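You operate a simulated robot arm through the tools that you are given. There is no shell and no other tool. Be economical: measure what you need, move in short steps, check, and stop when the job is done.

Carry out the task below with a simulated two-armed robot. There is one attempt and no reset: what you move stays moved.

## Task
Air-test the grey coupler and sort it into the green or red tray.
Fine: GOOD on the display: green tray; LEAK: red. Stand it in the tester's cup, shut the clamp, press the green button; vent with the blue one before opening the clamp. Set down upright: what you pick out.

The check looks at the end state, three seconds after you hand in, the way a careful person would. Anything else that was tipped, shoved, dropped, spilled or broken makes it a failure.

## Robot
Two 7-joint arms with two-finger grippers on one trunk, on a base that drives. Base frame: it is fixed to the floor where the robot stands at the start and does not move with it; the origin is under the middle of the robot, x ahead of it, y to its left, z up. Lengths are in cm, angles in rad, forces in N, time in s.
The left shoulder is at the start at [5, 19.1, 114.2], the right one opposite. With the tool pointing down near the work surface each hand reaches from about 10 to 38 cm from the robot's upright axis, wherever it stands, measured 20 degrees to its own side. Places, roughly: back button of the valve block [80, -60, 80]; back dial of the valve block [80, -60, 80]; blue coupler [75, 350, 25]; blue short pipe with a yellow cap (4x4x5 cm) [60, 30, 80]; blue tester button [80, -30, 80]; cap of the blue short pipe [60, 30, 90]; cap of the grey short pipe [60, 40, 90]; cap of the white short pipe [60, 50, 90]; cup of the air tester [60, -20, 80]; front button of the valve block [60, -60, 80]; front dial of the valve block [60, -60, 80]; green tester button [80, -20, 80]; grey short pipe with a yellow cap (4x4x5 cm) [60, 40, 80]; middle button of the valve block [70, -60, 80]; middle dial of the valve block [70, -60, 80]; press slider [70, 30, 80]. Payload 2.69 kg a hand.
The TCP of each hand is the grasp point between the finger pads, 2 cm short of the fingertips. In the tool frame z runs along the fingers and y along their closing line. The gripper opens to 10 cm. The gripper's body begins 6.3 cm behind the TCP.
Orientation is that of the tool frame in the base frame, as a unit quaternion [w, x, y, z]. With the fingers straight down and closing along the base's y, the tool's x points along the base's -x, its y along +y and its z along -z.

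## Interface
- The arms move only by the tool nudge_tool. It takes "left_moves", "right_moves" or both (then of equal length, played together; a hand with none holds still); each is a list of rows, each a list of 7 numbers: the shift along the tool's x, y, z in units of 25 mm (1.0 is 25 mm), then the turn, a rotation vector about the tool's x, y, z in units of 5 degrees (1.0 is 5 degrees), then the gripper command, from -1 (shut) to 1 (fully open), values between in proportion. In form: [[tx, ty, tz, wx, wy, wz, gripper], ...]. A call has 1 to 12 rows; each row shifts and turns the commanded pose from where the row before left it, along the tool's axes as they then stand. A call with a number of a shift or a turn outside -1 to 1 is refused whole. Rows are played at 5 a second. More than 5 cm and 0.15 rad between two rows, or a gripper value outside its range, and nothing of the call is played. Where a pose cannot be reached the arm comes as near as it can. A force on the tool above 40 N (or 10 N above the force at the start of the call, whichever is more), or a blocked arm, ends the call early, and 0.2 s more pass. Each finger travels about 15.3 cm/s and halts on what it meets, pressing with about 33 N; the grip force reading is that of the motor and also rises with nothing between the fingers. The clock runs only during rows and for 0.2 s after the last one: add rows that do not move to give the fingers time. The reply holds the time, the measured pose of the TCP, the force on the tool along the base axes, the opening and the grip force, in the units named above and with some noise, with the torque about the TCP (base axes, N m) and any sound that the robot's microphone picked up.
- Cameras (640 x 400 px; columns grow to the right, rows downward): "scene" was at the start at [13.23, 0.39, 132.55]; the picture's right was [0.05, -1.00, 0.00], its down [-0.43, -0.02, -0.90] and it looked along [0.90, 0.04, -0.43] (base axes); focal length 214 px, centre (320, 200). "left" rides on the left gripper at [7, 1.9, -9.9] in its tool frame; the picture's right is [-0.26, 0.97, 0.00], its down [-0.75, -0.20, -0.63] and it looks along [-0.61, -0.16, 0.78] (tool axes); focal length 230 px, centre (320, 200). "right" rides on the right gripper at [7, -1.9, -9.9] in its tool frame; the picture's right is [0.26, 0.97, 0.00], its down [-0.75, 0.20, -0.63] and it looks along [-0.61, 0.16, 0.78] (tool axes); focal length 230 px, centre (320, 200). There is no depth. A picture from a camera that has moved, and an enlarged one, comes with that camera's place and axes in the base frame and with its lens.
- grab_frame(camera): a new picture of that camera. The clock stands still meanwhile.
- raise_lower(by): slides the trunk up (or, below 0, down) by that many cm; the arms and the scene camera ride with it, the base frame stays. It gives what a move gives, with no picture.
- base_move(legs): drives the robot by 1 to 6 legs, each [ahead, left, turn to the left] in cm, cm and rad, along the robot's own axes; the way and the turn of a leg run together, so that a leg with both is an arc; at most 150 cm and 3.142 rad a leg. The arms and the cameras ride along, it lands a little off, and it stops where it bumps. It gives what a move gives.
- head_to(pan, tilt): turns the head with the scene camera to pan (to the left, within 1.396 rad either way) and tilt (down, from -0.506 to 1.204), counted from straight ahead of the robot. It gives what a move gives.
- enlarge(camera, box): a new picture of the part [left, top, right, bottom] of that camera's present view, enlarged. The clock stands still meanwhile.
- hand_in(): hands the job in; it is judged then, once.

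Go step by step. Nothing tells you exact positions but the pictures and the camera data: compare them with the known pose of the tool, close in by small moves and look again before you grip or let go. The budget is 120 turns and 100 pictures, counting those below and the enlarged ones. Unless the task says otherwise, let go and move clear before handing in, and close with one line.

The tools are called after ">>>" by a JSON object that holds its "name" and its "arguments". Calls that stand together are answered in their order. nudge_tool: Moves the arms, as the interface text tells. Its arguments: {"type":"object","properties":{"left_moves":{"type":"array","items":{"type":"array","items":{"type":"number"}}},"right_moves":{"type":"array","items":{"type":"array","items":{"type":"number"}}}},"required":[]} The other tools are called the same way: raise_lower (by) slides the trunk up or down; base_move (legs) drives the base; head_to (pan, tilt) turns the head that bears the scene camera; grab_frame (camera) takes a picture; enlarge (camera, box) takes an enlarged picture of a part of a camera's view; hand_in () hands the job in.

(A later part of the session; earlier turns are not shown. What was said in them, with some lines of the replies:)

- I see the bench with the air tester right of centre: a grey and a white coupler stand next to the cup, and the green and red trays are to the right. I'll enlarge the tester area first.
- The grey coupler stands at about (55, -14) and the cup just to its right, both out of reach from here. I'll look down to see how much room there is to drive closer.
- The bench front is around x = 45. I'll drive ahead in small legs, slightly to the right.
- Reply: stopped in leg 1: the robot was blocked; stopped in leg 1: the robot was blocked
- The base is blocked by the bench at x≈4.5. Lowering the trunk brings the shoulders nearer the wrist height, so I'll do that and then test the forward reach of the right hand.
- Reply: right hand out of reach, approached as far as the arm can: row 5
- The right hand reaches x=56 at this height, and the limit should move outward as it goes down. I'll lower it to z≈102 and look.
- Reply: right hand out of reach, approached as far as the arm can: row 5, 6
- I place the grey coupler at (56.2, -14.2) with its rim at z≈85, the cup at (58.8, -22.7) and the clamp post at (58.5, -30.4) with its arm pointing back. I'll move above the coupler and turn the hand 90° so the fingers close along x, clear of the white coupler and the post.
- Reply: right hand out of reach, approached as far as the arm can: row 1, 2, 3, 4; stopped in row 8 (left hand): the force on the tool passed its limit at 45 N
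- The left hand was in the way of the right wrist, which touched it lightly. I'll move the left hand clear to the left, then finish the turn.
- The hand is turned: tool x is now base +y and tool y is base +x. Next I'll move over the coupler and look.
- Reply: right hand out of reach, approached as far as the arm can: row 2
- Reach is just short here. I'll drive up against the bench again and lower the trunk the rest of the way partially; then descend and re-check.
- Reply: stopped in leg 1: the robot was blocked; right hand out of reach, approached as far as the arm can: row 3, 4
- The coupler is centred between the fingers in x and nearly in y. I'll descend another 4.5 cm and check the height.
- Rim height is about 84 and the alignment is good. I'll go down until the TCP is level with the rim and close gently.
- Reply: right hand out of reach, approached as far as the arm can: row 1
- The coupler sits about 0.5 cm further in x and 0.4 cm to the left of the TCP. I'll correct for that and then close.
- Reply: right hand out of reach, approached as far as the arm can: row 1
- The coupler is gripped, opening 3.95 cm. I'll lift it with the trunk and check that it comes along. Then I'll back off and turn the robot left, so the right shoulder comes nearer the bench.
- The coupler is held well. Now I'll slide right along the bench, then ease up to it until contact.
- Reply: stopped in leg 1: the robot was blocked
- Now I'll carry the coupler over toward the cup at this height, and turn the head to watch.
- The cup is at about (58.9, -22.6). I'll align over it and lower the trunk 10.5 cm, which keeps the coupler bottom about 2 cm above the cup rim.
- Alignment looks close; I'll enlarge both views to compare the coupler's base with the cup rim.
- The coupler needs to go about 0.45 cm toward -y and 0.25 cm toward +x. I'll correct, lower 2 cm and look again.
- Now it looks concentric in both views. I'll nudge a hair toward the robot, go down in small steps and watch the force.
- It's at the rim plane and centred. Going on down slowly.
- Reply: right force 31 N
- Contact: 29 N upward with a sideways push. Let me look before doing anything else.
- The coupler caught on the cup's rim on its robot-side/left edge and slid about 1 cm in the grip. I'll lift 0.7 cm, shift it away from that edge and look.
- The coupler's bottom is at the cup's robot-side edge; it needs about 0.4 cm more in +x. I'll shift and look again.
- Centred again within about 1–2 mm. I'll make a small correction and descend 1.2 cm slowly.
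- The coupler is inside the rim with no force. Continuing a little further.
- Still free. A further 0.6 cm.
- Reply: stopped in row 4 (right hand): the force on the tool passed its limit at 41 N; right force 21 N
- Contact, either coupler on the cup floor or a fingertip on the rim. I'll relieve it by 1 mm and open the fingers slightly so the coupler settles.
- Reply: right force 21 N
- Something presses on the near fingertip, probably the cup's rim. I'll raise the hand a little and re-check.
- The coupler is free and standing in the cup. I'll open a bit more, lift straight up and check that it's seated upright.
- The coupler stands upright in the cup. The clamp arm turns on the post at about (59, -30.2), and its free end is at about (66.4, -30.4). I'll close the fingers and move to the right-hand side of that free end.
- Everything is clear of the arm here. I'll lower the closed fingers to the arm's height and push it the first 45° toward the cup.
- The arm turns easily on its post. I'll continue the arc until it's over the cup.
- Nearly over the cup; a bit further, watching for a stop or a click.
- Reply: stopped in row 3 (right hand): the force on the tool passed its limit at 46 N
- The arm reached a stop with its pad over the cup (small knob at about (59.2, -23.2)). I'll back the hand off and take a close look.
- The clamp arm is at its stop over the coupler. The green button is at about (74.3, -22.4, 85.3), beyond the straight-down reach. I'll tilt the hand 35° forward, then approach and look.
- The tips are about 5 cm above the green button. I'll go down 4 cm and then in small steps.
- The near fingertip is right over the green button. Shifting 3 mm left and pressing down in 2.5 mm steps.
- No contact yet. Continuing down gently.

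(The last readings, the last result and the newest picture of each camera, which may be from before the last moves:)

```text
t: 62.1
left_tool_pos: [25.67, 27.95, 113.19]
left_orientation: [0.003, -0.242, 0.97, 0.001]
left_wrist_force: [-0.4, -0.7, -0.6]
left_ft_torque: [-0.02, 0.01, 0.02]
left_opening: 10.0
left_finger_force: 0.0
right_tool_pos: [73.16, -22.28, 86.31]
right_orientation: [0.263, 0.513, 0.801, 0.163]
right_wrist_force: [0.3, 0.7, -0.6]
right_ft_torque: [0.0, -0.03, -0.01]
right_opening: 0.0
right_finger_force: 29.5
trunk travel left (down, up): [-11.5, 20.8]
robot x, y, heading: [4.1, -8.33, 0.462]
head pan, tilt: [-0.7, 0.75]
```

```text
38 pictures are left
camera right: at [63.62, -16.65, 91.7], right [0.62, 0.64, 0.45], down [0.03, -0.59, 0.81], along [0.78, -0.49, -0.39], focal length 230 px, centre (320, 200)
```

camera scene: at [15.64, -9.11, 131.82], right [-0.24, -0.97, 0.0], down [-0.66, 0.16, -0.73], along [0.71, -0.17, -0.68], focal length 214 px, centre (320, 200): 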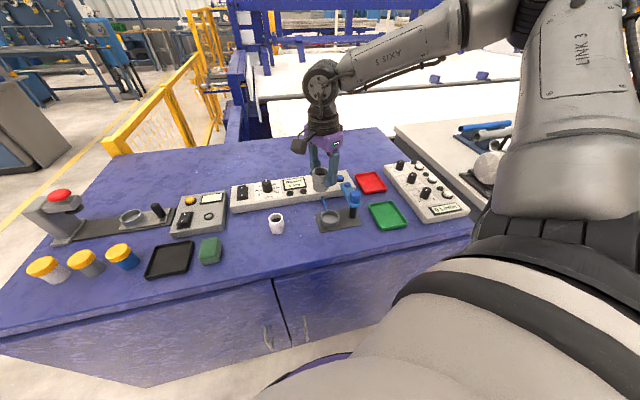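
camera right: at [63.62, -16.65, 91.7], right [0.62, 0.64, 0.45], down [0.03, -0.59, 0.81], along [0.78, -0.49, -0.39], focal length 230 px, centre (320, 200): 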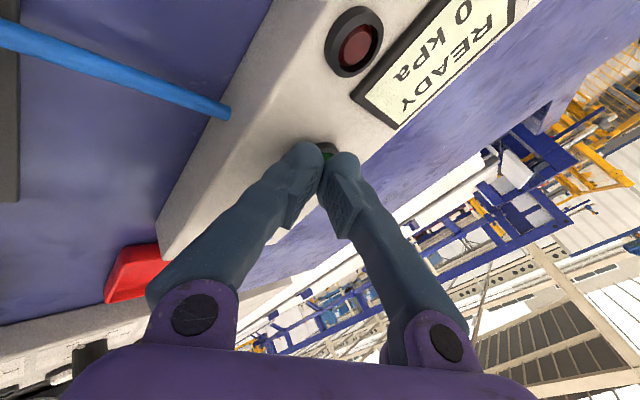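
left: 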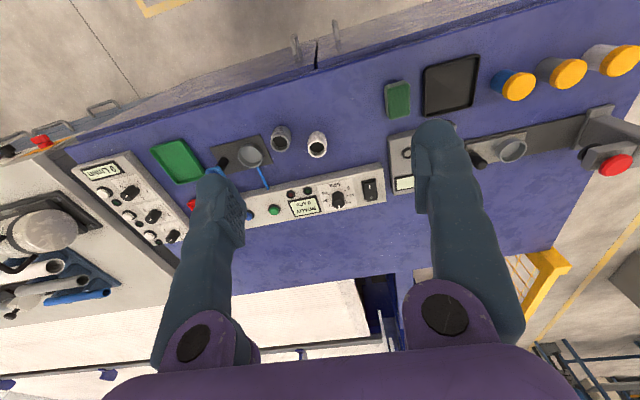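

Still no contact, and the button lies just under the tips. Continuing.

>>> {"name": "nudge_tool", "arguments": {"right_moves": [[0.024, -0.052, 0.082, 0, 0, 0, -1], [0.024, -0.052, 0.082, 0, 0, 0, -1], [0.024, -0.052, 0.082, 0, 0, 0, -1], [0.024, -0.052, 0.082, 0, 0, 0, -1], [0, 0, 0, 0, 0, 0, -1]]}}

>>> {"name": "enlarge", "arguments": {"camera": "right", "box": [240, 0, 560, 200]}}

```text
t: 63.3
left_tool_pos: [25.37, 27.99, 113.25]
left_orientation: [0.005, -0.241, 0.97, 0.002]
left_wrist_force: [-0.2, 0.5, -0.7]
left_ft_torque: [0.01, 0.01, 0.0]
left_opening: 10.02
left_finger_force: 0.1
right_tool_pos: [73.15, -22.25, 85.52]
right_orientation: [0.263, 0.512, 0.801, 0.165]
right_wrist_force: [-9.2, -4.6, 12.0]
right_ft_torque: [-0.05, 0.05, -0.09]
right_opening: 0.0
right_finger_force: 29.3
trunk travel left (down, up): [-11.5, 20.8]
robot x, y, heading: [4.37, -8.74, 0.458]
head pan, tilt: [-0.7, 0.75]
heard: click
```

```text
2.00 times, centred on (400, 100) of right
camera zoom: at [63.56, -16.67, 90.77], right [0.62, 0.64, 0.45], down [0.03, -0.59, 0.81], along [0.78, -0.49, -0.39], focal length 460 px, centre (160, 400)
```

zoom: 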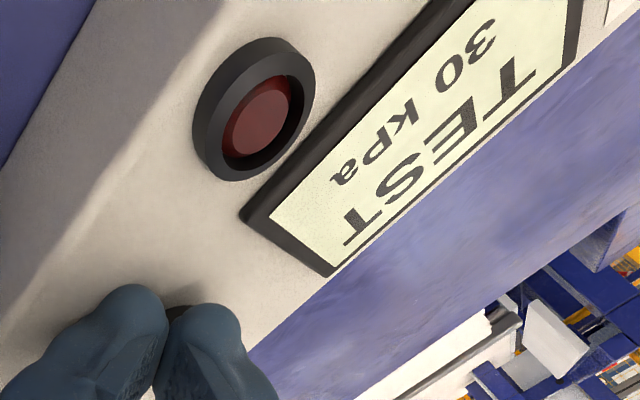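

A click, and the display shows TEST 30 kPa. I'll lift off the button and wait for the result.

>>> {"name": "nudge_tool", "arguments": {"right_moves": [[-0.096, 0.208, -0.328, 0, 0, 0, -1], [-0.096, 0.208, -0.328, 0, 0, 0, -1], [-0.096, 0.208, -0.328, 0, 0, 0, -1], [-0.096, 0.208, -0.328, 0, 0, 0, -1], [0, 0, 0, 0, 0, 0, -1], [0, 0, 0, 0, 0, 0, -1], [0, 0, 0, 0, 0, 0, -1], [0, 0, 0, 0, 0, 0, -1], [0, 0, 0, 0, 0, 0, -1], [0, 0, 0, 0, 0, 0, -1], [0, 0, 0, 0, 0, 0, -1], [0, 0, 0, 0, 0, 0, -1]]}}

>>> {"name": "enlarge", "arguments": {"camera": "scene", "box": [260, 115, 400, 205]}}

```text
t: 65.9
left_tool_pos: [25.56, 28.11, 113.17]
left_orientation: [0.004, -0.242, 0.97, 0.0]
left_wrist_force: [0.3, 0.5, 0.3]
left_ft_torque: [-0.02, -0.01, -0.01]
left_opening: 10.0
left_finger_force: 0.2
right_tool_pos: [73.08, -22.12, 89.26]
right_orientation: [0.264, 0.513, 0.801, 0.162]
right_wrist_force: [0.6, 0.1, -0.9]
right_ft_torque: [0.01, 0.03, 0.01]
right_opening: 0.0
right_finger_force: 29.1
trunk travel left (down, up): [-11.5, 20.8]
robot x, y, heading: [3.95, -8.84, 0.458]
head pan, tilt: [-0.7, 0.75]
```

```text
4.44 times, centred on (330, 160) of scene
camera zoom: at [15.63, -9.12, 121.32], right [-0.24, -0.97, 0.0], down [-0.66, 0.16, -0.73], along [0.71, -0.17, -0.68], focal length 953 px, centre (276, 378)
```

zoom: 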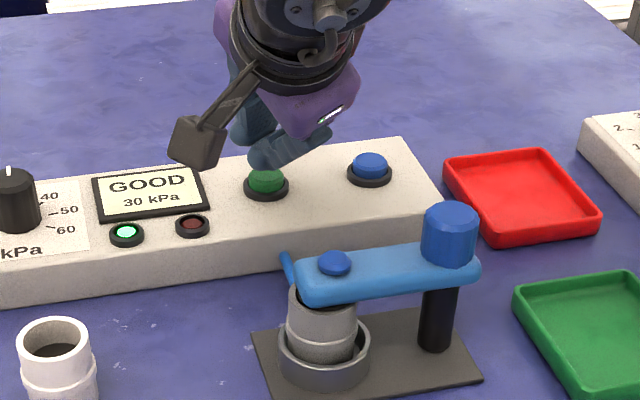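

The result is GOOD with the green lamp lit, so the coupler goes to the green tray. Before that I vent with the blue button, 8.2 cm to the right of the green one. I'll turn the hand 30° about its own axis first, so the wrist camera stays clear of the clamp.

>>> {"name": "nudge_tool", "arguments": {"right_moves": [[0, 0, 0, 0, 0, 1, -1], [0, 0, 0, 0, 0, 1, -1], [0, 0, 0, 0, 0, 1, -1], [0, 0, 0, 0, 0, 1, -1], [0, 0, 0, 0, 0, 1, -1], [0, 0, 0, 0, 0, 1, -1], [-0.82, 0.1375, -0.079, 0, 0, 0, -1], [-0.82, 0.1375, -0.079, 0, 0, 0, -1], [-0.82, 0.1375, -0.079, 0, 0, 0, -1], [-0.82, 0.1375, -0.079, 0, 0, 0, -1], [0, 0, 0, 0, 0, 0, -1]]}}

>>> {"name": "grab_frame", "arguments": {"camera": "right"}}

>>> {"name": "enlarge", "arguments": {"camera": "scene", "box": [260, 115, 400, 205]}}

```text
t: 68.3
left_tool_pos: [25.61, 28.16, 113.21]
left_orientation: [0.002, -0.243, 0.97, 0.0]
left_wrist_force: [-0.3, 0.3, -0.1]
left_ft_torque: [0.0, 0.0, 0.01]
left_opening: 10.02
left_finger_force: 0.1
right_tool_pos: [72.96, -30.59, 90.35]
right_orientation: [0.212, 0.702, 0.641, 0.226]
right_wrist_force: [0.0, -0.7, 0.3]
right_ft_torque: [0.01, 0.02, 0.03]
right_opening: 0.0
right_finger_force: 29.6
trunk travel left (down, up): [-11.5, 20.8]
robot x, y, heading: [3.96, -9.12, 0.461]
head pan, tilt: [-0.7, 0.75]
```

```text
35 pictures are left
camera right: at [66.25, -23.45, 97.7], right [0.8, 0.17, 0.58], down [-0.27, -0.76, 0.59], along [0.54, -0.63, -0.56], focal length 230 px, centre (320, 200)
```

right: 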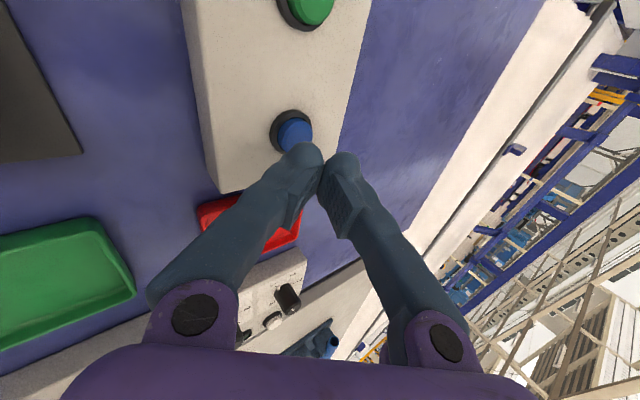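

```text
4.44 times, centred on (330, 160) of scene
camera zoom: at [15.63, -9.11, 121.32], right [-0.24, -0.97, 0.0], down [-0.66, 0.16, -0.73], along [0.71, -0.17, -0.68], focal length 953 px, centre (276, 378)
```

zoom: 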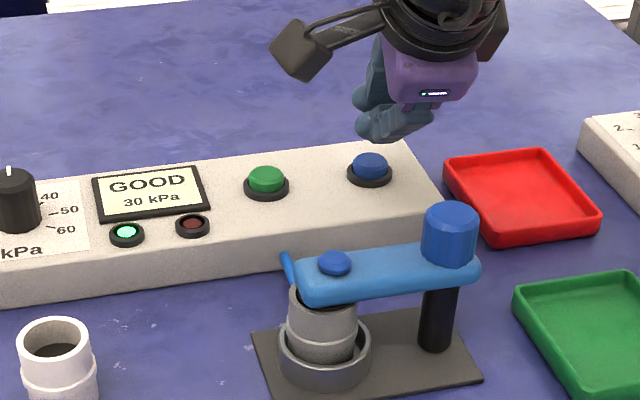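

The blue button is at about (75, -30.6). Shifting 4 mm forward, then down onto it until it clicks.

>>> {"name": "nudge_tool", "arguments": {"right_moves": [[0.012, 0.13, 0.092, 0, 0, 0, -1], [-0.019, -0.205, 0.295, 0, 0, 0, -1], [-0.019, -0.205, 0.295, 0, 0, 0, -1], [-0.019, -0.205, 0.295, 0, 0, 0, -1], [-0.019, -0.205, 0.295, 0, 0, 0, -1], [-0.005, -0.057, 0.082, 0, 0, 0, -1], [-0.005, -0.057, 0.082, 0, 0, 0, -1], [-0.005, -0.057, 0.082, 0, 0, 0, -1], [-0.005, -0.057, 0.082, 0, 0, 0, -1], [0, 0, 0, 0, 0, 0, -1]]}}

```text
t: 70.5
left_tool_pos: [25.51, 28.04, 113.25]
left_orientation: [0.004, -0.242, 0.97, 0.001]
left_wrist_force: [0.7, 1.1, 0.3]
left_ft_torque: [0.02, 0.0, -0.01]
left_opening: 10.01
left_finger_force: 0.0
right_tool_pos: [73.6, -30.66, 86.09]
right_orientation: [0.213, 0.702, 0.641, 0.227]
right_wrist_force: [0.9, -1.6, 9.5]
right_ft_torque: [-0.01, -0.05, -0.06]
right_opening: 0.01
right_finger_force: 29.6
trunk travel left (down, up): [-11.5, 20.8]
robot x, y, heading: [4.13, -8.7, 0.459]
head pan, tilt: [-0.7, 0.75]
heard: click
```

Clicked. I'll lift off, wait, and read the display.

>>> {"name": "nudge_tool", "arguments": {"right_moves": [[0.021, 0.228, -0.328, 0, 0, 0, -1], [0.021, 0.228, -0.328, 0, 0, 0, -1], [0.021, 0.228, -0.328, 0, 0, 0, -1], [0.021, 0.228, -0.328, 0, 0, 0, -1], [0.021, 0.228, -0.328, 0, 0, 0, -1], [0, 0, 0, 0, 0, 0, -1], [0, 0, 0, 0, 0, 0, -1], [0, 0, 0, 0, 0, 0, -1], [0, 0, 0, 0, 0, 0, -1]]}}

>>> {"name": "enlarge", "arguments": {"camera": "scene", "box": [260, 115, 400, 205]}}

```text
t: 72.5
left_tool_pos: [25.61, 28.05, 113.18]
left_orientation: [0.004, -0.242, 0.97, 0.001]
left_wrist_force: [0.4, -0.3, 0.6]
left_ft_torque: [0.02, 0.02, 0.0]
left_opening: 10.01
left_finger_force: 0.0
right_tool_pos: [73.44, -30.43, 90.92]
right_orientation: [0.211, 0.703, 0.641, 0.227]
right_wrist_force: [-0.4, 0.3, 0.1]
right_ft_torque: [0.0, -0.02, -0.03]
right_opening: 0.01
right_finger_force: 30.0
trunk travel left (down, up): [-11.5, 20.8]
robot x, y, heading: [3.74, -8.8, 0.457]
head pan, tilt: [-0.7, 0.75]
```

```text
4.44 times, centred on (330, 160) of scene
camera zoom: at [15.63, -9.12, 121.32], right [-0.24, -0.97, 0.0], down [-0.66, 0.16, -0.73], along [0.71, -0.17, -0.68], focal length 953 px, centre (276, 378)
```

zoom: 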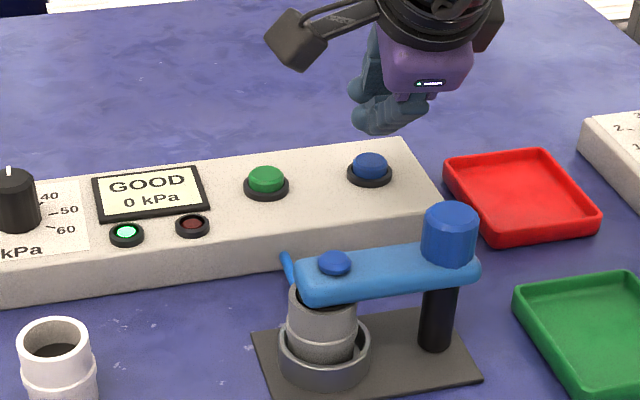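

Vented: GOOD, 0 kPa. Next I'll raise the hand, retract, return it to vertical and then swing the clamp open from the robot's side.

>>> {"name": "nudge_tool", "arguments": {"right_moves": [[0.053, 0.571, -0.819, 0, 0, 0, -1], [0.053, 0.571, -0.819, 0, 0, 0, -1], [-0.24, -0.834, -0.597, 0, 0, 0, -1], [-0.24, -0.834, -0.597, 0, 0, 0, -1], [-0.24, -0.834, -0.597, 0, 0, 0, -1], [-0.24, -0.834, -0.597, 0, 0, 0, -1], [-0.24, -0.834, -0.597, 0, 0, 0, -1], [0, 0, 0, 0, 0, 0, -1]]}}

>>> {"name": "nudge_tool", "arguments": {"right_moves": [[0, 0, 0, 0.995, -0.092, 0, -1], [0, 0, 0, 0.995, -0.092, 0, -1], [0, 0, 0, 0.995, -0.092, 0, -1], [0, 0, 0, 0.995, -0.092, 0, -1], [0, 0, 0, 0.995, -0.092, 0, -1], [0, 0, 0, 0.995, -0.092, 0, -1], [0, 0, 0, 0.995, -0.092, 0, -1], [0, 0, 0, 0, 0, 0, -1], [0, 0, 0, 0, 0, 0, -1]]}}

>>> {"name": "grab_frame", "arguments": {"camera": "right"}}

```text
t: 74.3
left_tool_pos: [25.65, 28.08, 113.12]
left_orientation: [0.003, -0.242, 0.97, 0.002]
left_wrist_force: [0.1, 0.5, -0.4]
left_ft_torque: [0.0, 0.01, 0.0]
left_opening: 9.99
left_finger_force: 0.2
right_tool_pos: [60.37, -32.61, 95.66]
right_orientation: [0.212, 0.703, 0.64, 0.226]
right_wrist_force: [0.0, -1.2, -0.2]
right_ft_torque: [-0.02, 0.01, 0.01]
right_opening: 0.03
right_finger_force: 30.0
trunk travel left (down, up): [-11.5, 20.8]
robot x, y, heading: [3.78, -8.96, 0.461]
head pan, tilt: [-0.7, 0.75]
```

```text
t: 76.3
left_tool_pos: [25.64, 28.02, 113.16]
left_orientation: [0.004, -0.242, 0.97, 0.001]
left_wrist_force: [0.9, -0.1, 0.2]
left_ft_torque: [0.02, 0.0, 0.03]
left_opening: 10.0
left_finger_force: 0.1
right_tool_pos: [60.43, -32.45, 95.59]
right_orientation: [0.009, 0.74, 0.673, 0.004]
right_wrist_force: [-0.1, -1.1, 0.8]
right_ft_torque: [0.04, -0.01, -0.02]
right_opening: 0.0
right_finger_force: 30.1
trunk travel left (down, up): [-11.5, 20.8]
robot x, y, heading: [3.75, -8.97, 0.458]
head pan, tilt: [-0.7, 0.75]
```

```text
32 pictures are left
camera right: at [59.12, -25.29, 105.5], right [0.99, 0.17, 0.02], down [0.12, -0.76, 0.64], along [0.12, -0.63, -0.77], focal length 230 px, centre (320, 200)
```

right: 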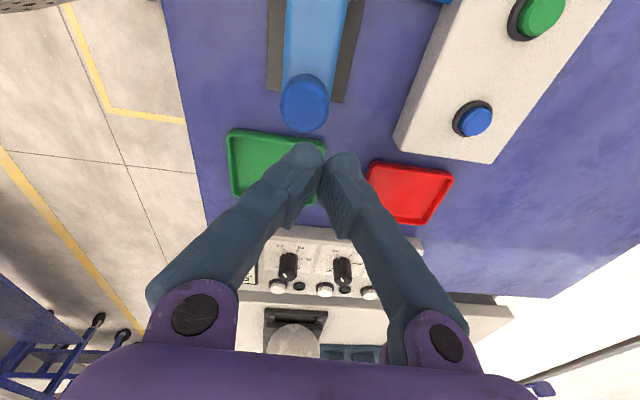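

The clamp arm lies along y at x≈59. I'll come down on the robot's side of it at (54.5, -26.6) and push it back around.

>>> {"name": "nudge_tool", "arguments": {"right_moves": [[0.707, -0.857, 0, 0, 0, 0, -1], [0.707, -0.857, 0, 0, 0, 0, -1], [0.707, -0.857, 0, 0, 0, 0, -1], [0, 0, 0.96, 0, 0, 0, -1], [0, 0, 0.96, 0, 0, 0, -1], [0, 0, 0.96, 0, 0, 0, -1], [0, 0, 0, 0, 0, 0, -1]]}}

>>> {"name": "enlarge", "arguments": {"camera": "scene", "box": [280, 115, 420, 215]}}

```text
t: 77.9
left_tool_pos: [25.51, 28.03, 113.23]
left_orientation: [0.003, -0.242, 0.97, 0.0]
left_wrist_force: [0.5, -0.7, 0.2]
left_ft_torque: [-0.02, 0.01, -0.02]
left_opening: 10.02
left_finger_force: 0.1
right_tool_pos: [54.82, -26.63, 88.32]
right_orientation: [0.009, 0.74, 0.673, 0.004]
right_wrist_force: [-0.7, -0.1, 0.0]
right_ft_torque: [-0.01, -0.03, -0.01]
right_opening: 0.0
right_finger_force: 29.3
trunk travel left (down, up): [-11.5, 20.8]
robot x, y, heading: [3.92, -8.77, 0.467]
head pan, tilt: [-0.7, 0.75]
```

```text
4.00 times, centred on (350, 165) of scene
camera zoom: at [15.62, -9.12, 121.33], right [-0.24, -0.97, 0.0], down [-0.66, 0.16, -0.73], along [0.71, -0.17, -0.68], focal length 858 px, centre (200, 340)
```

zoom: 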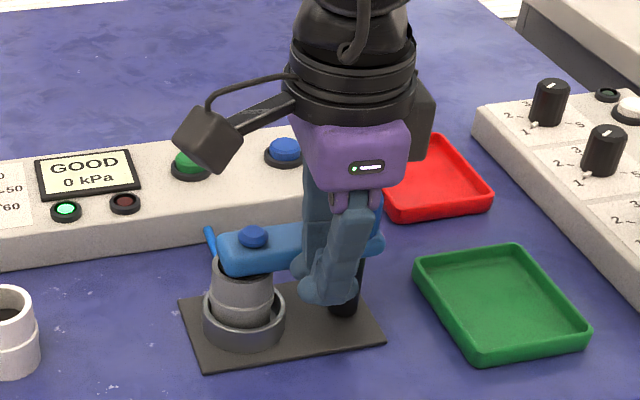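

In position. Pushing the arm around now.

>>> {"name": "nudge_tool", "arguments": {"right_moves": [[0.044, 0.4, 0, 0, 0, 0, -1], [0.044, 0.4, 0, 0, 0, 0, -1], [0.158, 0.286, 0, 0, 0, 0, -1], [0.158, 0.286, 0, 0, 0, 0, -1], [0.042, 0.331, 0, 0, 0, 0, -1], [0.042, 0.331, 0, 0, 0, 0, -1], [0, 0, 0, 0, 0, 0, -1]]}}

>>> {"name": "enlarge", "arguments": {"camera": "scene", "box": [280, 115, 420, 215]}}

```text
t: 79.5
left_tool_pos: [25.7, 28.07, 113.1]
left_orientation: [0.003, -0.241, 0.97, 0.001]
left_wrist_force: [0.0, 0.1, 0.2]
left_ft_torque: [0.03, 0.03, 0.01]
left_opening: 10.01
left_finger_force: 0.2
right_tool_pos: [59.94, -26.07, 88.23]
right_orientation: [0.009, 0.74, 0.673, 0.006]
right_wrist_force: [0.7, -0.3, 0.6]
right_ft_torque: [0.03, 0.04, -0.01]
right_opening: 0.0
right_finger_force: 29.3
trunk travel left (down, up): [-11.5, 20.8]
robot x, y, heading: [3.71, -9.21, 0.463]
head pan, tilt: [-0.7, 0.75]
```

```text
4.00 times, centred on (350, 165) of scene
camera zoom: at [15.63, -9.12, 121.33], right [-0.24, -0.97, 0.0], down [-0.66, 0.16, -0.73], along [0.71, -0.17, -0.68], focal length 858 px, centre (200, 340)
```

zoom: 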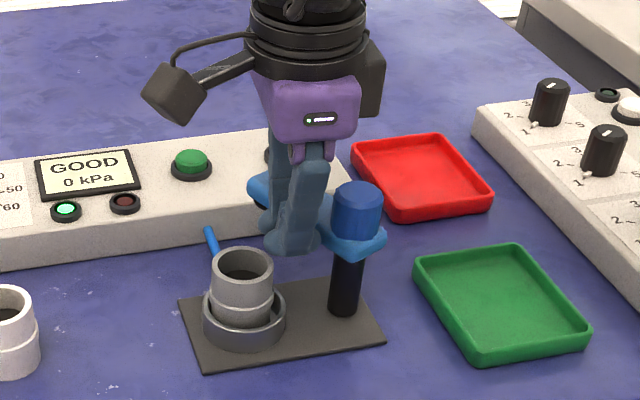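

The arm is already well clear of the coupler. I'll finish the swing back to its starting position and lift away.

>>> {"name": "nudge_tool", "arguments": {"right_moves": [[-0.09, 0.316, 0, 0, 0, 0, -1], [-0.09, 0.316, 0, 0, 0, 0, -1], [-0.216, 0.26, 0, 0, 0, 0, -1], [-0.216, 0.26, 0, 0, 0, 0, -1], [0, 0, 0, 0, 0, 0, -1], [0.3, 0, -0.3, 0, 0, 0, -1], [0, 0, -1, 0, 0, 0, -1], [0, 0, -1, 0, 0, 0, -1], [0, 0, -0.6, 0, 0, 0, -1], [0, 0, 0, 0, 0, 0, -1]]}}

>>> {"name": "enlarge", "arguments": {"camera": "scene", "box": [280, 115, 420, 215]}}

```text
t: 80.6
left_tool_pos: [25.52, 28.21, 113.03]
left_orientation: [0.004, -0.243, 0.97, 0.001]
left_wrist_force: [0.5, 0.4, -0.2]
left_ft_torque: [0.03, 0.0, -0.01]
left_opening: 10.0
left_finger_force: 0.1
right_tool_pos: [62.36, -27.03, 88.62]
right_orientation: [0.002, 0.738, 0.675, 0.009]
right_wrist_force: [-2.6, 10.3, 2.7]
right_ft_torque: [0.11, 0.14, 0.02]
right_opening: 0.01
right_finger_force: 29.5
trunk travel left (down, up): [-11.5, 20.8]
robot x, y, heading: [3.55, -9.1, 0.466]
head pan, tilt: [-0.7, 0.75]
stopped in row 5 (right hand): the force on the tool passed its limit at 41 N (the readings are from after the stop); the commanded pose is now the measured one
```

```text
4.00 times, centred on (350, 165) of scene
camera zoom: at [15.59, -9.07, 121.34], right [-0.23, -0.97, 0.0], down [-0.66, 0.16, -0.73], along [0.71, -0.17, -0.68], focal length 858 px, centre (200, 340)
```

zoom: 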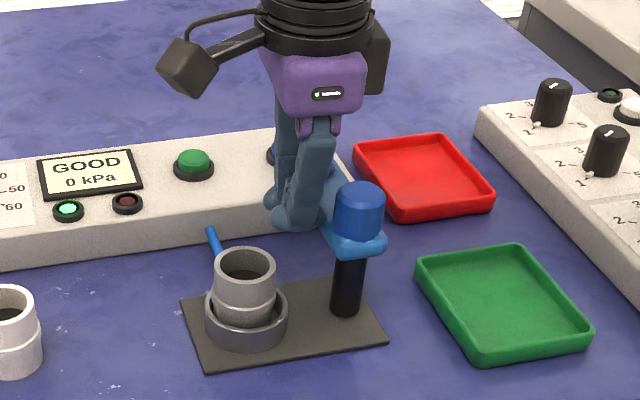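

The arm is at its open stop. I'll lift away, open the gripper and move above the coupler.

>>> {"name": "nudge_tool", "arguments": {"right_moves": [[0.3, 0, -0.2, 0, 0, 0, -1], [0, 0, -1, 0, 0, 0, -1], [0, 0, -1, 0, 0, 0, -1], [0, 0, -0.8, 0, 0, 0, -1], [0.675, -0.725, 0, 0, 0, 0, 0.6], [0.675, -0.725, 0, 0, 0, 0, 0.6], [0, 0, 0, 0, 0, 0, 0.6], [0, 0, 0, 0, 0, 0, 0.6]]}}

>>> {"name": "grab_frame", "arguments": {"camera": "right"}}

>>> {"name": "enlarge", "arguments": {"camera": "scene", "box": [280, 115, 420, 215]}}

```text
t: 82.4
left_tool_pos: [25.62, 28.12, 113.21]
left_orientation: [0.004, -0.243, 0.97, 0.001]
left_wrist_force: [0.7, 1.4, -0.3]
left_ft_torque: [0.01, -0.03, -0.03]
left_opening: 10.0
left_finger_force: 0.0
right_tool_pos: [58.98, -22.87, 95.82]
right_orientation: [0.004, 0.738, 0.675, 0.007]
right_wrist_force: [-0.1, -0.6, -0.2]
right_ft_torque: [-0.03, 0.03, -0.02]
right_opening: 8.0
right_finger_force: 0.0
trunk travel left (down, up): [-11.5, 20.8]
robot x, y, heading: [3.98, -8.8, 0.461]
head pan, tilt: [-0.7, 0.75]
```

```text
28 pictures are left
camera right: at [57.63, -15.78, 105.79], right [0.99, 0.17, 0.02], down [0.12, -0.77, 0.63], along [0.12, -0.62, -0.78], focal length 230 px, centre (320, 200)
```

right: 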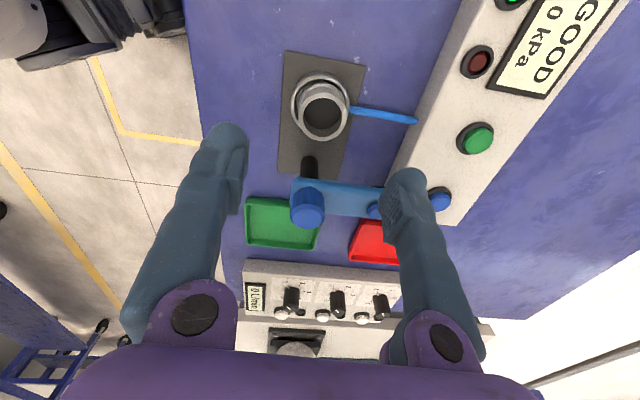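

```text
4.00 times, centred on (350, 165) of scene
camera zoom: at [15.62, -9.07, 121.33], right [-0.23, -0.97, 0.0], down [-0.66, 0.16, -0.73], along [0.71, -0.17, -0.68], focal length 858 px, centre (200, 340)
```

zoom: 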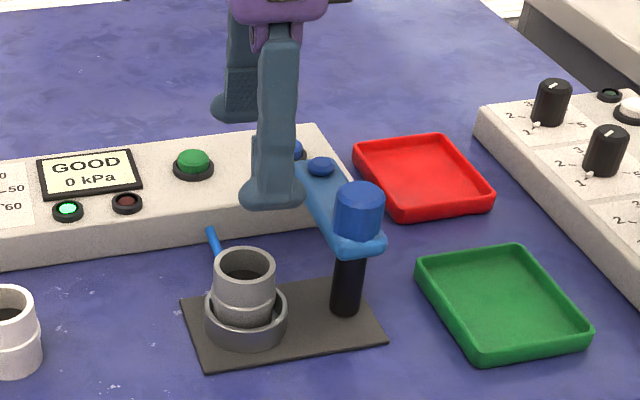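

The coupler's centre is at about (59.3, -22.5). I'll shift, descend to z≈86 and check.

>>> {"name": "nudge_tool", "arguments": {"right_moves": [[0.16, 0.1, 0, 0, 0, 0, 0.6], [0, 0, 1, 0, 0, 0, 0.6], [0, 0, 1, 0, 0, 0, 0.6], [0, 0, 1, 0, 0, 0, 0.5], [0, 0, 0.8, 0, 0, 0, 0.4], [0, 0, 0, 0, 0, 0, 0.4]]}}

>>> {"name": "grab_frame", "arguments": {"camera": "right"}}

>>> {"name": "enlarge", "arguments": {"camera": "scene", "box": [305, 155, 375, 205]}}

```text
t: 83.8
left_tool_pos: [25.49, 28.08, 113.22]
left_orientation: [0.003, -0.243, 0.97, 0.0]
left_wrist_force: [-0.1, 0.2, 0.4]
left_ft_torque: [0.01, -0.03, -0.03]
left_opening: 10.02
left_finger_force: 0.0
right_tool_pos: [59.65, -22.21, 86.24]
right_orientation: [0.004, 0.738, 0.674, 0.007]
right_wrist_force: [1.3, -0.2, 0.7]
right_ft_torque: [0.01, -0.02, 0.0]
right_opening: 7.0
right_finger_force: 0.1
trunk travel left (down, up): [-11.5, 20.8]
robot x, y, heading: [4.01, -9.27, 0.463]
head pan, tilt: [-0.7, 0.75]
```

```text
26 pictures are left
camera right: at [58.24, -15.13, 96.16], right [0.99, 0.17, 0.02], down [0.12, -0.77, 0.63], along [0.12, -0.62, -0.78], focal length 230 px, centre (320, 200)
```

right: 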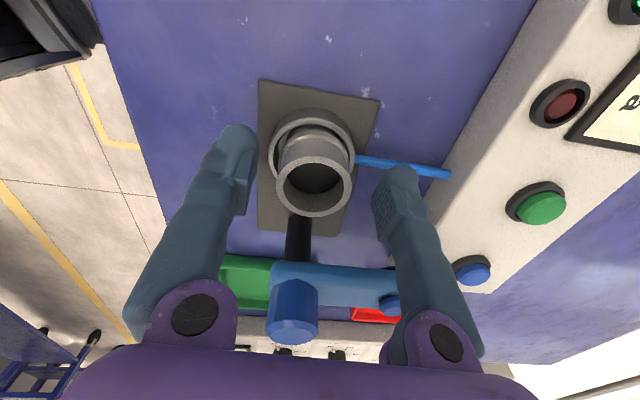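

```text
8.00 times, centred on (340, 180) of scene
camera zoom: at [15.62, -9.06, 121.33], right [-0.23, -0.97, 0.0], down [-0.66, 0.16, -0.73], along [0.71, -0.17, -0.68], focal length 1716 px, centre (160, 360)
```

zoom: 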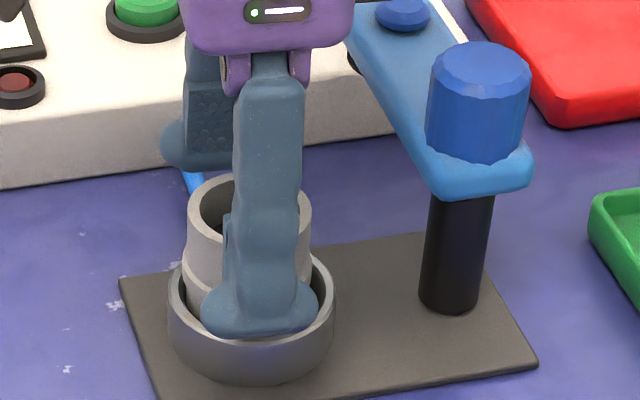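

Correcting by about 4 mm, lowering 0.9 cm and closing gently.

>>> {"name": "nudge_tool", "arguments": {"right_moves": [[-0.17, -0.065, 0, 0, 0, 0, 0.4], [0, 0, 0.2, 0, 0, 0, 0.4], [0, 0, 0.16, 0, 0, 0, 0.3], [0, 0, 0, 0, 0, 0, 0.1], [0, 0, 0, 0, 0, 0, -0.05], [0, 0, 0, 0, 0, 0, -0.2], [0, 0, 0, 0, 0, 0, -0.5], [0, 0, 0, 0, 0, 0, -0.5], [0, 0, 0, 0, 0, 0, -0.5]]}}

>>> {"name": "grab_frame", "arguments": {"camera": "right"}}

```text
t: 85.8
left_tool_pos: [25.65, 28.2, 113.26]
left_orientation: [0.004, -0.243, 0.97, 0.0]
left_wrist_force: [-0.1, 0.3, -0.3]
left_ft_torque: [-0.02, -0.02, -0.01]
left_opening: 10.01
left_finger_force: 0.0
right_tool_pos: [59.42, -22.76, 85.41]
right_orientation: [0.004, 0.737, 0.675, 0.007]
right_wrist_force: [-1.0, 0.0, 0.6]
right_ft_torque: [-0.03, -0.02, 0.02]
right_opening: 3.93
right_finger_force: 33.6
trunk travel left (down, up): [-11.5, 20.8]
robot x, y, heading: [3.74, -8.78, 0.464]
head pan, tilt: [-0.7, 0.75]
```

```text
24 pictures are left
camera right: at [57.96, -15.61, 95.45], right [0.99, 0.17, 0.02], down [0.12, -0.77, 0.63], along [0.12, -0.62, -0.78], focal length 230 px, centre (320, 200)
```

right: 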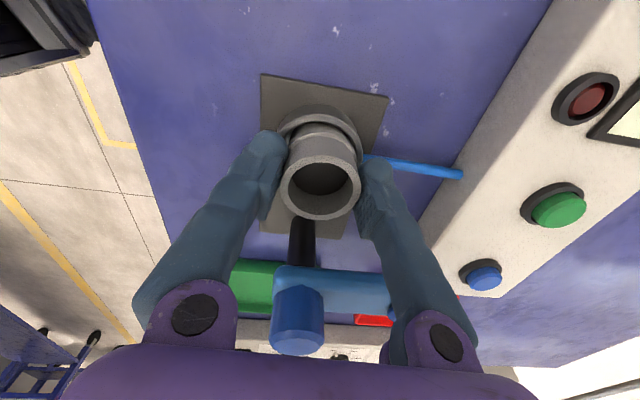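

Gripped at 3.93 cm. Lifting straight up with the trunk, then moving over the green tray at about (56.8, -41.5).

>>> {"name": "raise_lower", "arguments": {"by": 14}}

>>> {"name": "nudge_tool", "arguments": {"right_moves": [[-0.94, -0.045, 0, 0, 0, 0, -0.5], [-0.94, -0.045, 0, 0, 0, 0, -0.5], [-0.94, -0.045, 0, 0, 0, 0, -0.5], [-0.94, -0.045, 0, 0, 0, 0, -0.5], [-0.94, -0.045, 0, 0, 0, 0, -0.5], [-0.94, -0.045, 0, 0, 0, 0, -0.5], [-0.94, -0.045, 0, 0, 0, 0, -0.5], [-0.94, -0.045, 0, 0, 0, 0, -0.5], [0, 0, 0, 0, 0, 0, -0.5]]}}

>>> {"name": "grab_frame", "arguments": {"camera": "right"}}

>>> {"name": "grab_frame", "arguments": {"camera": "scene"}}

```text
t: 87.5
left_tool_pos: [25.59, 28.16, 127.21]
left_orientation: [0.004, -0.243, 0.97, 0.001]
left_wrist_force: [0.0, -0.2, 0.0]
left_ft_torque: [0.01, 0.02, -0.02]
left_opening: 9.98
left_finger_force: 0.1
right_tool_pos: [59.36, -22.74, 99.48]
right_orientation: [0.005, 0.738, 0.674, 0.007]
right_wrist_force: [0.1, -0.3, -1.2]
right_ft_torque: [0.02, -0.01, 0.04]
right_opening: 3.88
right_finger_force: 33.0
trunk travel left (down, up): [-25.5, 6.8]
robot x, y, heading: [3.96, -8.77, 0.463]
head pan, tilt: [-0.7, 0.75]
```

```text
t: 89.5
left_tool_pos: [25.53, 28.13, 127.16]
left_orientation: [0.003, -0.243, 0.97, -0.001]
left_wrist_force: [-1.6, -0.5, -0.4]
left_ft_torque: [0.0, 0.05, -0.04]
left_opening: 10.01
left_finger_force: 0.0
right_tool_pos: [56.76, -41.42, 99.58]
right_orientation: [0.004, 0.738, 0.675, 0.008]
right_wrist_force: [-0.4, 0.5, -0.8]
right_ft_torque: [-0.01, -0.01, 0.0]
right_opening: 3.9
right_finger_force: 33.2
trunk travel left (down, up): [-25.5, 6.8]
robot x, y, heading: [4.16, -8.73, 0.46]
head pan, tilt: [-0.7, 0.75]
```

```text
23 pictures are left
camera right: at [55.4, -34.26, 109.46], right [0.99, 0.17, 0.02], down [0.12, -0.77, 0.63], along [0.12, -0.62, -0.78], focal length 230 px, centre (320, 200)
```

right: 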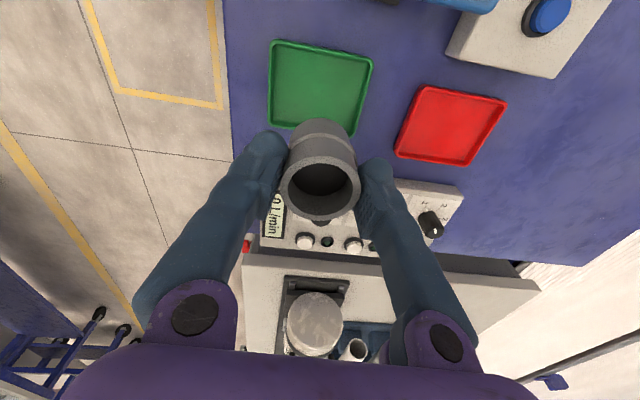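

```text
22 pictures are left
camera scene: at [15.65, -9.04, 135.32], right [-0.23, -0.97, 0.0], down [-0.66, 0.16, -0.73], along [0.71, -0.17, -0.68], focal length 214 px, centre (320, 200)
```

scene: 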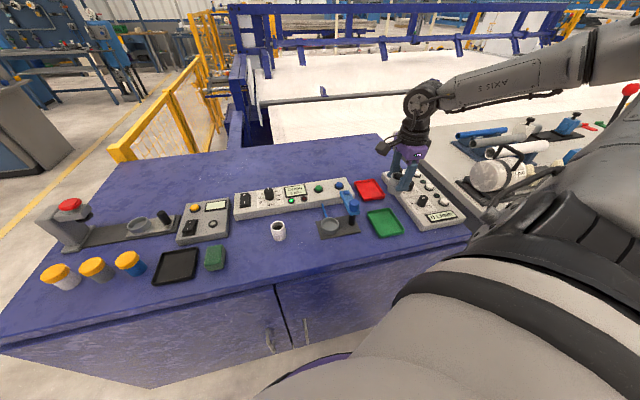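

The tray centre is almost exactly below. Lowering the trunk 10 cm and looking again.

>>> {"name": "raise_lower", "arguments": {"by": -10}}

>>> {"name": "grab_frame", "arguments": {"camera": "right"}}

>>> {"name": "enlarge", "arguments": {"camera": "scene", "box": [340, 115, 460, 195]}}

```text
t: 90.8
left_tool_pos: [25.53, 28.14, 117.09]
left_orientation: [0.004, -0.242, 0.97, 0.001]
left_wrist_force: [0.5, -0.5, -0.2]
left_ft_torque: [-0.01, 0.02, 0.0]
left_opening: 10.02
left_finger_force: 0.2
right_tool_pos: [56.72, -41.37, 89.44]
right_orientation: [0.004, 0.738, 0.674, 0.008]
right_wrist_force: [0.9, 0.1, -0.9]
right_ft_torque: [0.03, 0.0, -0.01]
right_opening: 3.9
right_finger_force: 32.3
trunk travel left (down, up): [-15.5, 16.8]
robot x, y, heading: [4.15, -8.55, 0.464]
head pan, tilt: [-0.7, 0.75]
```

```text
21 pictures are left
camera right: at [55.38, -34.25, 99.47], right [0.99, 0.17, 0.02], down [0.12, -0.77, 0.63], along [0.12, -0.62, -0.78], focal length 230 px, centre (320, 200)
```

right: 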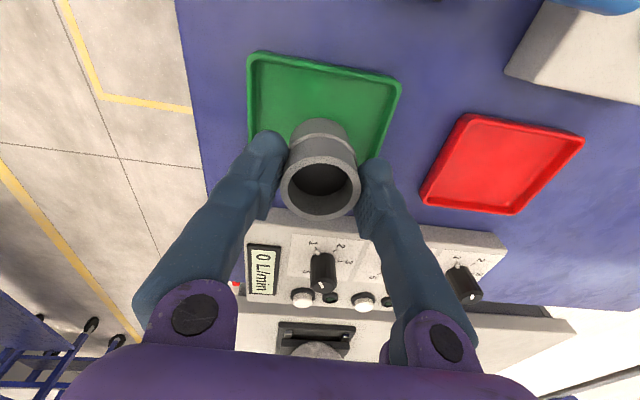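

```text
5.00 times, centred on (400, 155) of scene
camera zoom: at [15.61, -9.07, 125.33], right [-0.23, -0.97, 0.0], down [-0.66, 0.16, -0.73], along [0.71, -0.17, -0.68], focal length 1072 px, centre (-80, 425)
```

zoom: 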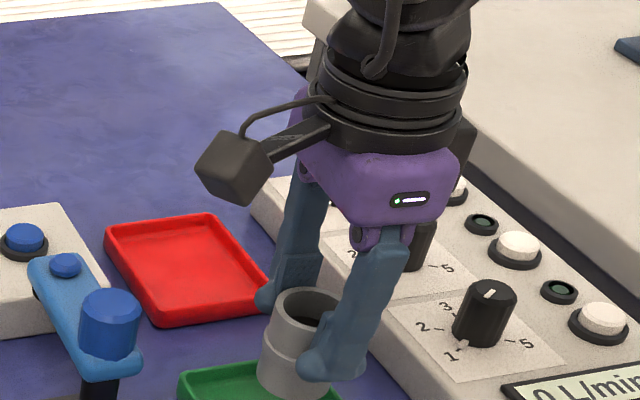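

The coupler is over the tray. Lowering 3 cm, then in fine steps until it touches.

>>> {"name": "nudge_tool", "arguments": {"right_moves": [[0, 0, 0.6, 0, 0, 0, -0.5], [0, 0, 0.6, 0, 0, 0, -0.5], [0, 0, 0, 0, 0, 0, -0.5]]}}

>>> {"name": "nudge_tool", "arguments": {"right_moves": [[0, 0, 0.08, 0, 0, 0, -0.5], [0, 0, 0.08, 0, 0, 0, -0.5], [0, 0, 0.08, 0, 0, 0, -0.5], [0, 0, 0, 0, 0, 0, -0.5]]}}

>>> {"name": "head_to", "arguments": {"pan": -0.85, "tilt": 0.85}}

>>> {"name": "grab_frame", "arguments": {"camera": "scene"}}

```text
t: 91.6
left_tool_pos: [25.56, 28.2, 117.13]
left_orientation: [0.004, -0.243, 0.97, 0.002]
left_wrist_force: [0.6, 0.0, 0.9]
left_ft_torque: [-0.01, -0.01, 0.0]
left_opening: 9.99
left_finger_force: 0.0
right_tool_pos: [56.77, -41.28, 86.34]
right_orientation: [0.005, 0.738, 0.675, 0.007]
right_wrist_force: [-0.8, 0.3, -0.6]
right_ft_torque: [0.01, -0.01, -0.01]
right_opening: 3.9
right_finger_force: 33.2
trunk travel left (down, up): [-15.5, 16.8]
robot x, y, heading: [3.86, -8.76, 0.466]
head pan, tilt: [-0.7, 0.75]
```

```text
t: 92.6
left_tool_pos: [25.46, 28.15, 117.27]
left_orientation: [0.004, -0.243, 0.97, 0.0]
left_wrist_force: [0.4, -1.1, 0.3]
left_ft_torque: [-0.01, 0.01, 0.0]
left_opening: 10.02
left_finger_force: 0.0
right_tool_pos: [56.88, -41.32, 85.96]
right_orientation: [0.004, 0.737, 0.675, 0.007]
right_wrist_force: [0.0, -0.8, -0.6]
right_ft_torque: [0.02, 0.01, -0.01]
right_opening: 3.89
right_finger_force: 33.3
trunk travel left (down, up): [-15.5, 16.8]
robot x, y, heading: [4.11, -9.06, 0.459]
head pan, tilt: [-0.7, 0.75]
```

```text
t: 93.3
left_tool_pos: [25.58, 28.23, 117.09]
left_orientation: [0.003, -0.243, 0.97, 0.0]
left_wrist_force: [1.1, -0.4, -0.3]
left_ft_torque: [0.0, -0.02, 0.0]
left_opening: 10.03
left_finger_force: 0.1
right_tool_pos: [56.8, -41.31, 85.93]
right_orientation: [0.004, 0.738, 0.675, 0.007]
right_wrist_force: [-0.4, 0.4, -0.7]
right_ft_torque: [-0.01, 0.01, 0.02]
right_opening: 3.9
right_finger_force: 33.3
trunk travel left (down, up): [-15.5, 16.8]
robot x, y, heading: [3.88, -9.03, 0.464]
head pan, tilt: [-0.85, 0.85]
```

```text
19 pictures are left
camera scene: at [14.81, -10.07, 124.52], right [-0.38, -0.93, 0.0], down [-0.7, 0.28, -0.66], along [0.61, -0.25, -0.75], focal length 214 px, centre (320, 200)
```

scene: 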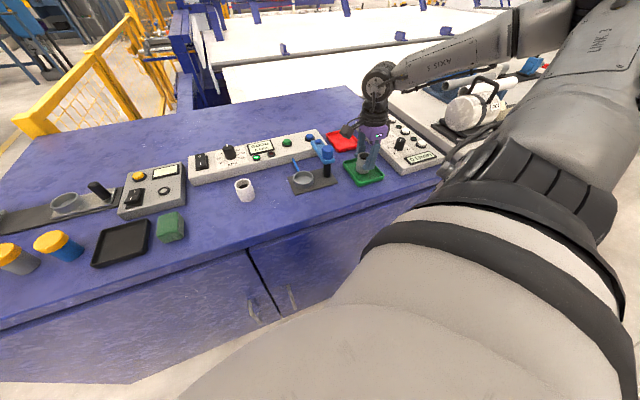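

>>> {"name": "nudge_tool", "arguments": {"right_moves": [[0, 0, 0.08, 0, 0, 0, -0.5], [0, 0, 0.08, 0, 0, 0, -0.5], [0, 0, 0, 0, 0, 0, -0.5]]}}

>>> {"name": "enlarge", "arguments": {"camera": "scene", "box": [335, 140, 399, 190]}}

```text
t: 94.1
left_tool_pos: [25.54, 28.16, 117.19]
left_orientation: [0.003, -0.244, 0.97, 0.0]
left_wrist_force: [-0.6, 0.2, 0.3]
left_ft_torque: [-0.01, 0.0, 0.01]
left_opening: 10.02
left_finger_force: 0.0
right_tool_pos: [56.74, -41.21, 85.55]
right_orientation: [0.005, 0.738, 0.675, 0.006]
right_wrist_force: [-0.5, 0.7, -0.5]
right_ft_torque: [0.01, -0.01, -0.03]
right_opening: 3.89
right_finger_force: 32.7
trunk travel left (down, up): [-15.5, 16.8]
robot x, y, heading: [3.5, -9.0, 0.465]
head pan, tilt: [-0.85, 0.85]
```

```text
8.00 times, centred on (367, 165) of scene
camera zoom: at [14.81, -10.07, 124.52], right [-0.38, -0.93, 0.0], down [-0.7, 0.28, -0.66], along [0.61, -0.25, -0.75], focal length 1716 px, centre (-56, 480)
```

zoom: 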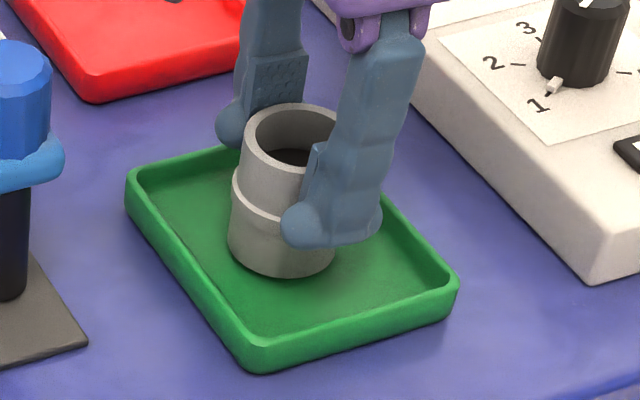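

It's inside the tray and close to the floor. A few more small steps.

>>> {"name": "nudge_tool", "arguments": {"right_moves": [[0, 0, 0.06, 0, 0, 0, -0.5], [0, 0, 0.06, 0, 0, 0, -0.5], [0, 0, 0.06, 0, 0, 0, -0.5], [0, 0, 0, 0, 0, 0, -0.5]]}}

>>> {"name": "enlarge", "arguments": {"camera": "scene", "box": [335, 140, 399, 190]}}

```text
t: 95.1
left_tool_pos: [25.52, 28.15, 117.2]
left_orientation: [0.005, -0.243, 0.97, 0.001]
left_wrist_force: [0.2, -0.4, -1.3]
left_ft_torque: [-0.05, 0.02, 0.0]
left_opening: 10.02
left_finger_force: 0.1
right_tool_pos: [56.82, -41.46, 85.11]
right_orientation: [0.005, 0.738, 0.675, 0.008]
right_wrist_force: [-1.7, 0.3, 7.4]
right_ft_torque: [0.04, 0.2, -0.02]
right_opening: 3.9
right_finger_force: 32.6
trunk travel left (down, up): [-15.5, 16.8]
robot x, y, heading: [4.53, -8.53, 0.462]
head pan, tilt: [-0.85, 0.85]
```

```text
8.00 times, centred on (367, 165) of scene
camera zoom: at [14.74, -10.03, 124.54], right [-0.38, -0.93, 0.0], down [-0.7, 0.28, -0.66], along [0.61, -0.25, -0.75], focal length 1716 px, centre (-56, 480)
```

zoom: 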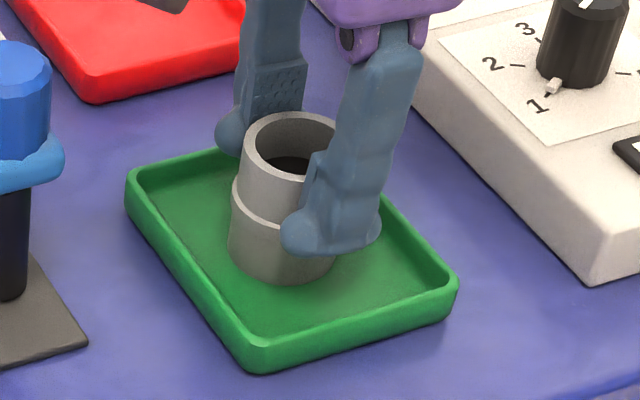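

It touches the tray floor (7 N). I'll open the fingers and lift straight up.

>>> {"name": "nudge_tool", "arguments": {"right_moves": [[0, 0, 0, 0, 0, 0, -0.15], [0, 0, 0, 0, 0, 0, 0.1], [0, 0, 0, 0, 0, 0, 0.3], [0, 0, 0, 0, 0, 0, 0.3], [0, 0, -0.5, 0, 0, 0, 0.3], [0, 0, -1, 0, 0, 0, 0.3], [0, 0, -1, 0, 0, 0, 0.3], [0, 0, -1, 0, 0, 0, 0.3], [0, 0, -1, 0, 0, 0, 0.3], [0, 0, 0, 0, 0, 0, 0.3]]}}

>>> {"name": "raise_lower", "arguments": {"by": 10}}

>>> {"name": "grab_frame", "arguments": {"camera": "scene"}}

>>> {"name": "enlarge", "arguments": {"camera": "scene", "box": [200, 100, 440, 240]}}

```text
t: 97.3
left_tool_pos: [25.64, 28.13, 117.2]
left_orientation: [0.003, -0.243, 0.97, 0.001]
left_wrist_force: [-0.5, 0.6, -0.3]
left_ft_torque: [0.01, 0.0, 0.0]
left_opening: 9.99
left_finger_force: 0.1
right_tool_pos: [56.54, -41.42, 96.36]
right_orientation: [0.004, 0.738, 0.675, 0.007]
right_wrist_force: [-0.1, 0.4, 0.0]
right_ft_torque: [0.01, 0.01, -0.01]
right_opening: 6.48
right_finger_force: 0.0
trunk travel left (down, up): [-15.5, 16.8]
robot x, y, heading: [3.72, -9.07, 0.462]
head pan, tilt: [-0.85, 0.85]
```

```text
t: 98.6
left_tool_pos: [25.55, 28.18, 127.25]
left_orientation: [0.003, -0.244, 0.97, 0.002]
left_wrist_force: [0.3, 0.3, -0.4]
left_ft_torque: [0.01, 0.0, -0.02]
left_opening: 10.0
left_finger_force: 0.0
right_tool_pos: [56.58, -41.48, 106.28]
right_orientation: [0.005, 0.737, 0.675, 0.006]
right_wrist_force: [0.3, 0.0, 0.6]
right_ft_torque: [0.05, 0.0, 0.01]
right_opening: 6.5
right_finger_force: 0.1
trunk travel left (down, up): [-25.5, 6.8]
robot x, y, heading: [4.36, -8.9, 0.459]
head pan, tilt: [-0.85, 0.85]
```

```text
16 pictures are left
camera scene: at [14.82, -10.07, 134.52], right [-0.38, -0.93, 0.0], down [-0.7, 0.28, -0.66], along [0.61, -0.25, -0.75], focal length 214 px, centre (320, 200)
```

scene: 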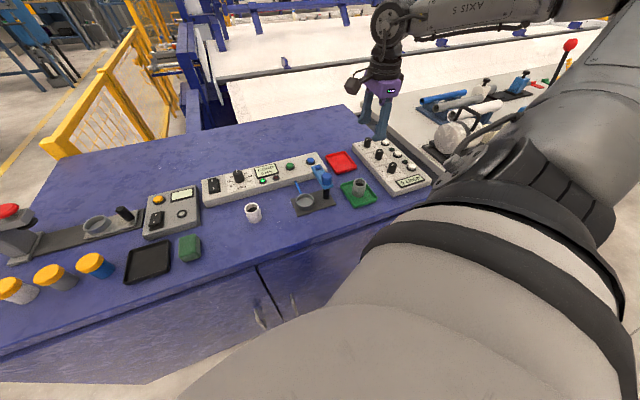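

```text
2.67 times, centred on (320, 170) of scene
camera zoom: at [14.82, -10.07, 134.52], right [-0.38, -0.93, 0.0], down [-0.7, 0.28, -0.66], along [0.61, -0.25, -0.75], focal length 572 px, centre (320, 280)
```

zoom: 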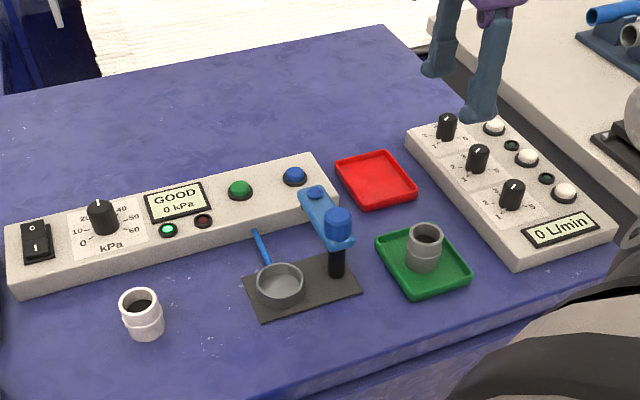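

The grey coupler stands upright in the green tray, the display reads GOOD 0 kPa, the clamp is open, nothing else was moved and the hand is clear. Handing in now.

>>> {"name": "hand_in", "arguments": {}}

```text
The job is handed in.
```

The grey coupler tested GOOD at 30 kPa, was vented to 0 kPa before the clamp was opened, and now stands upright in the green tray.
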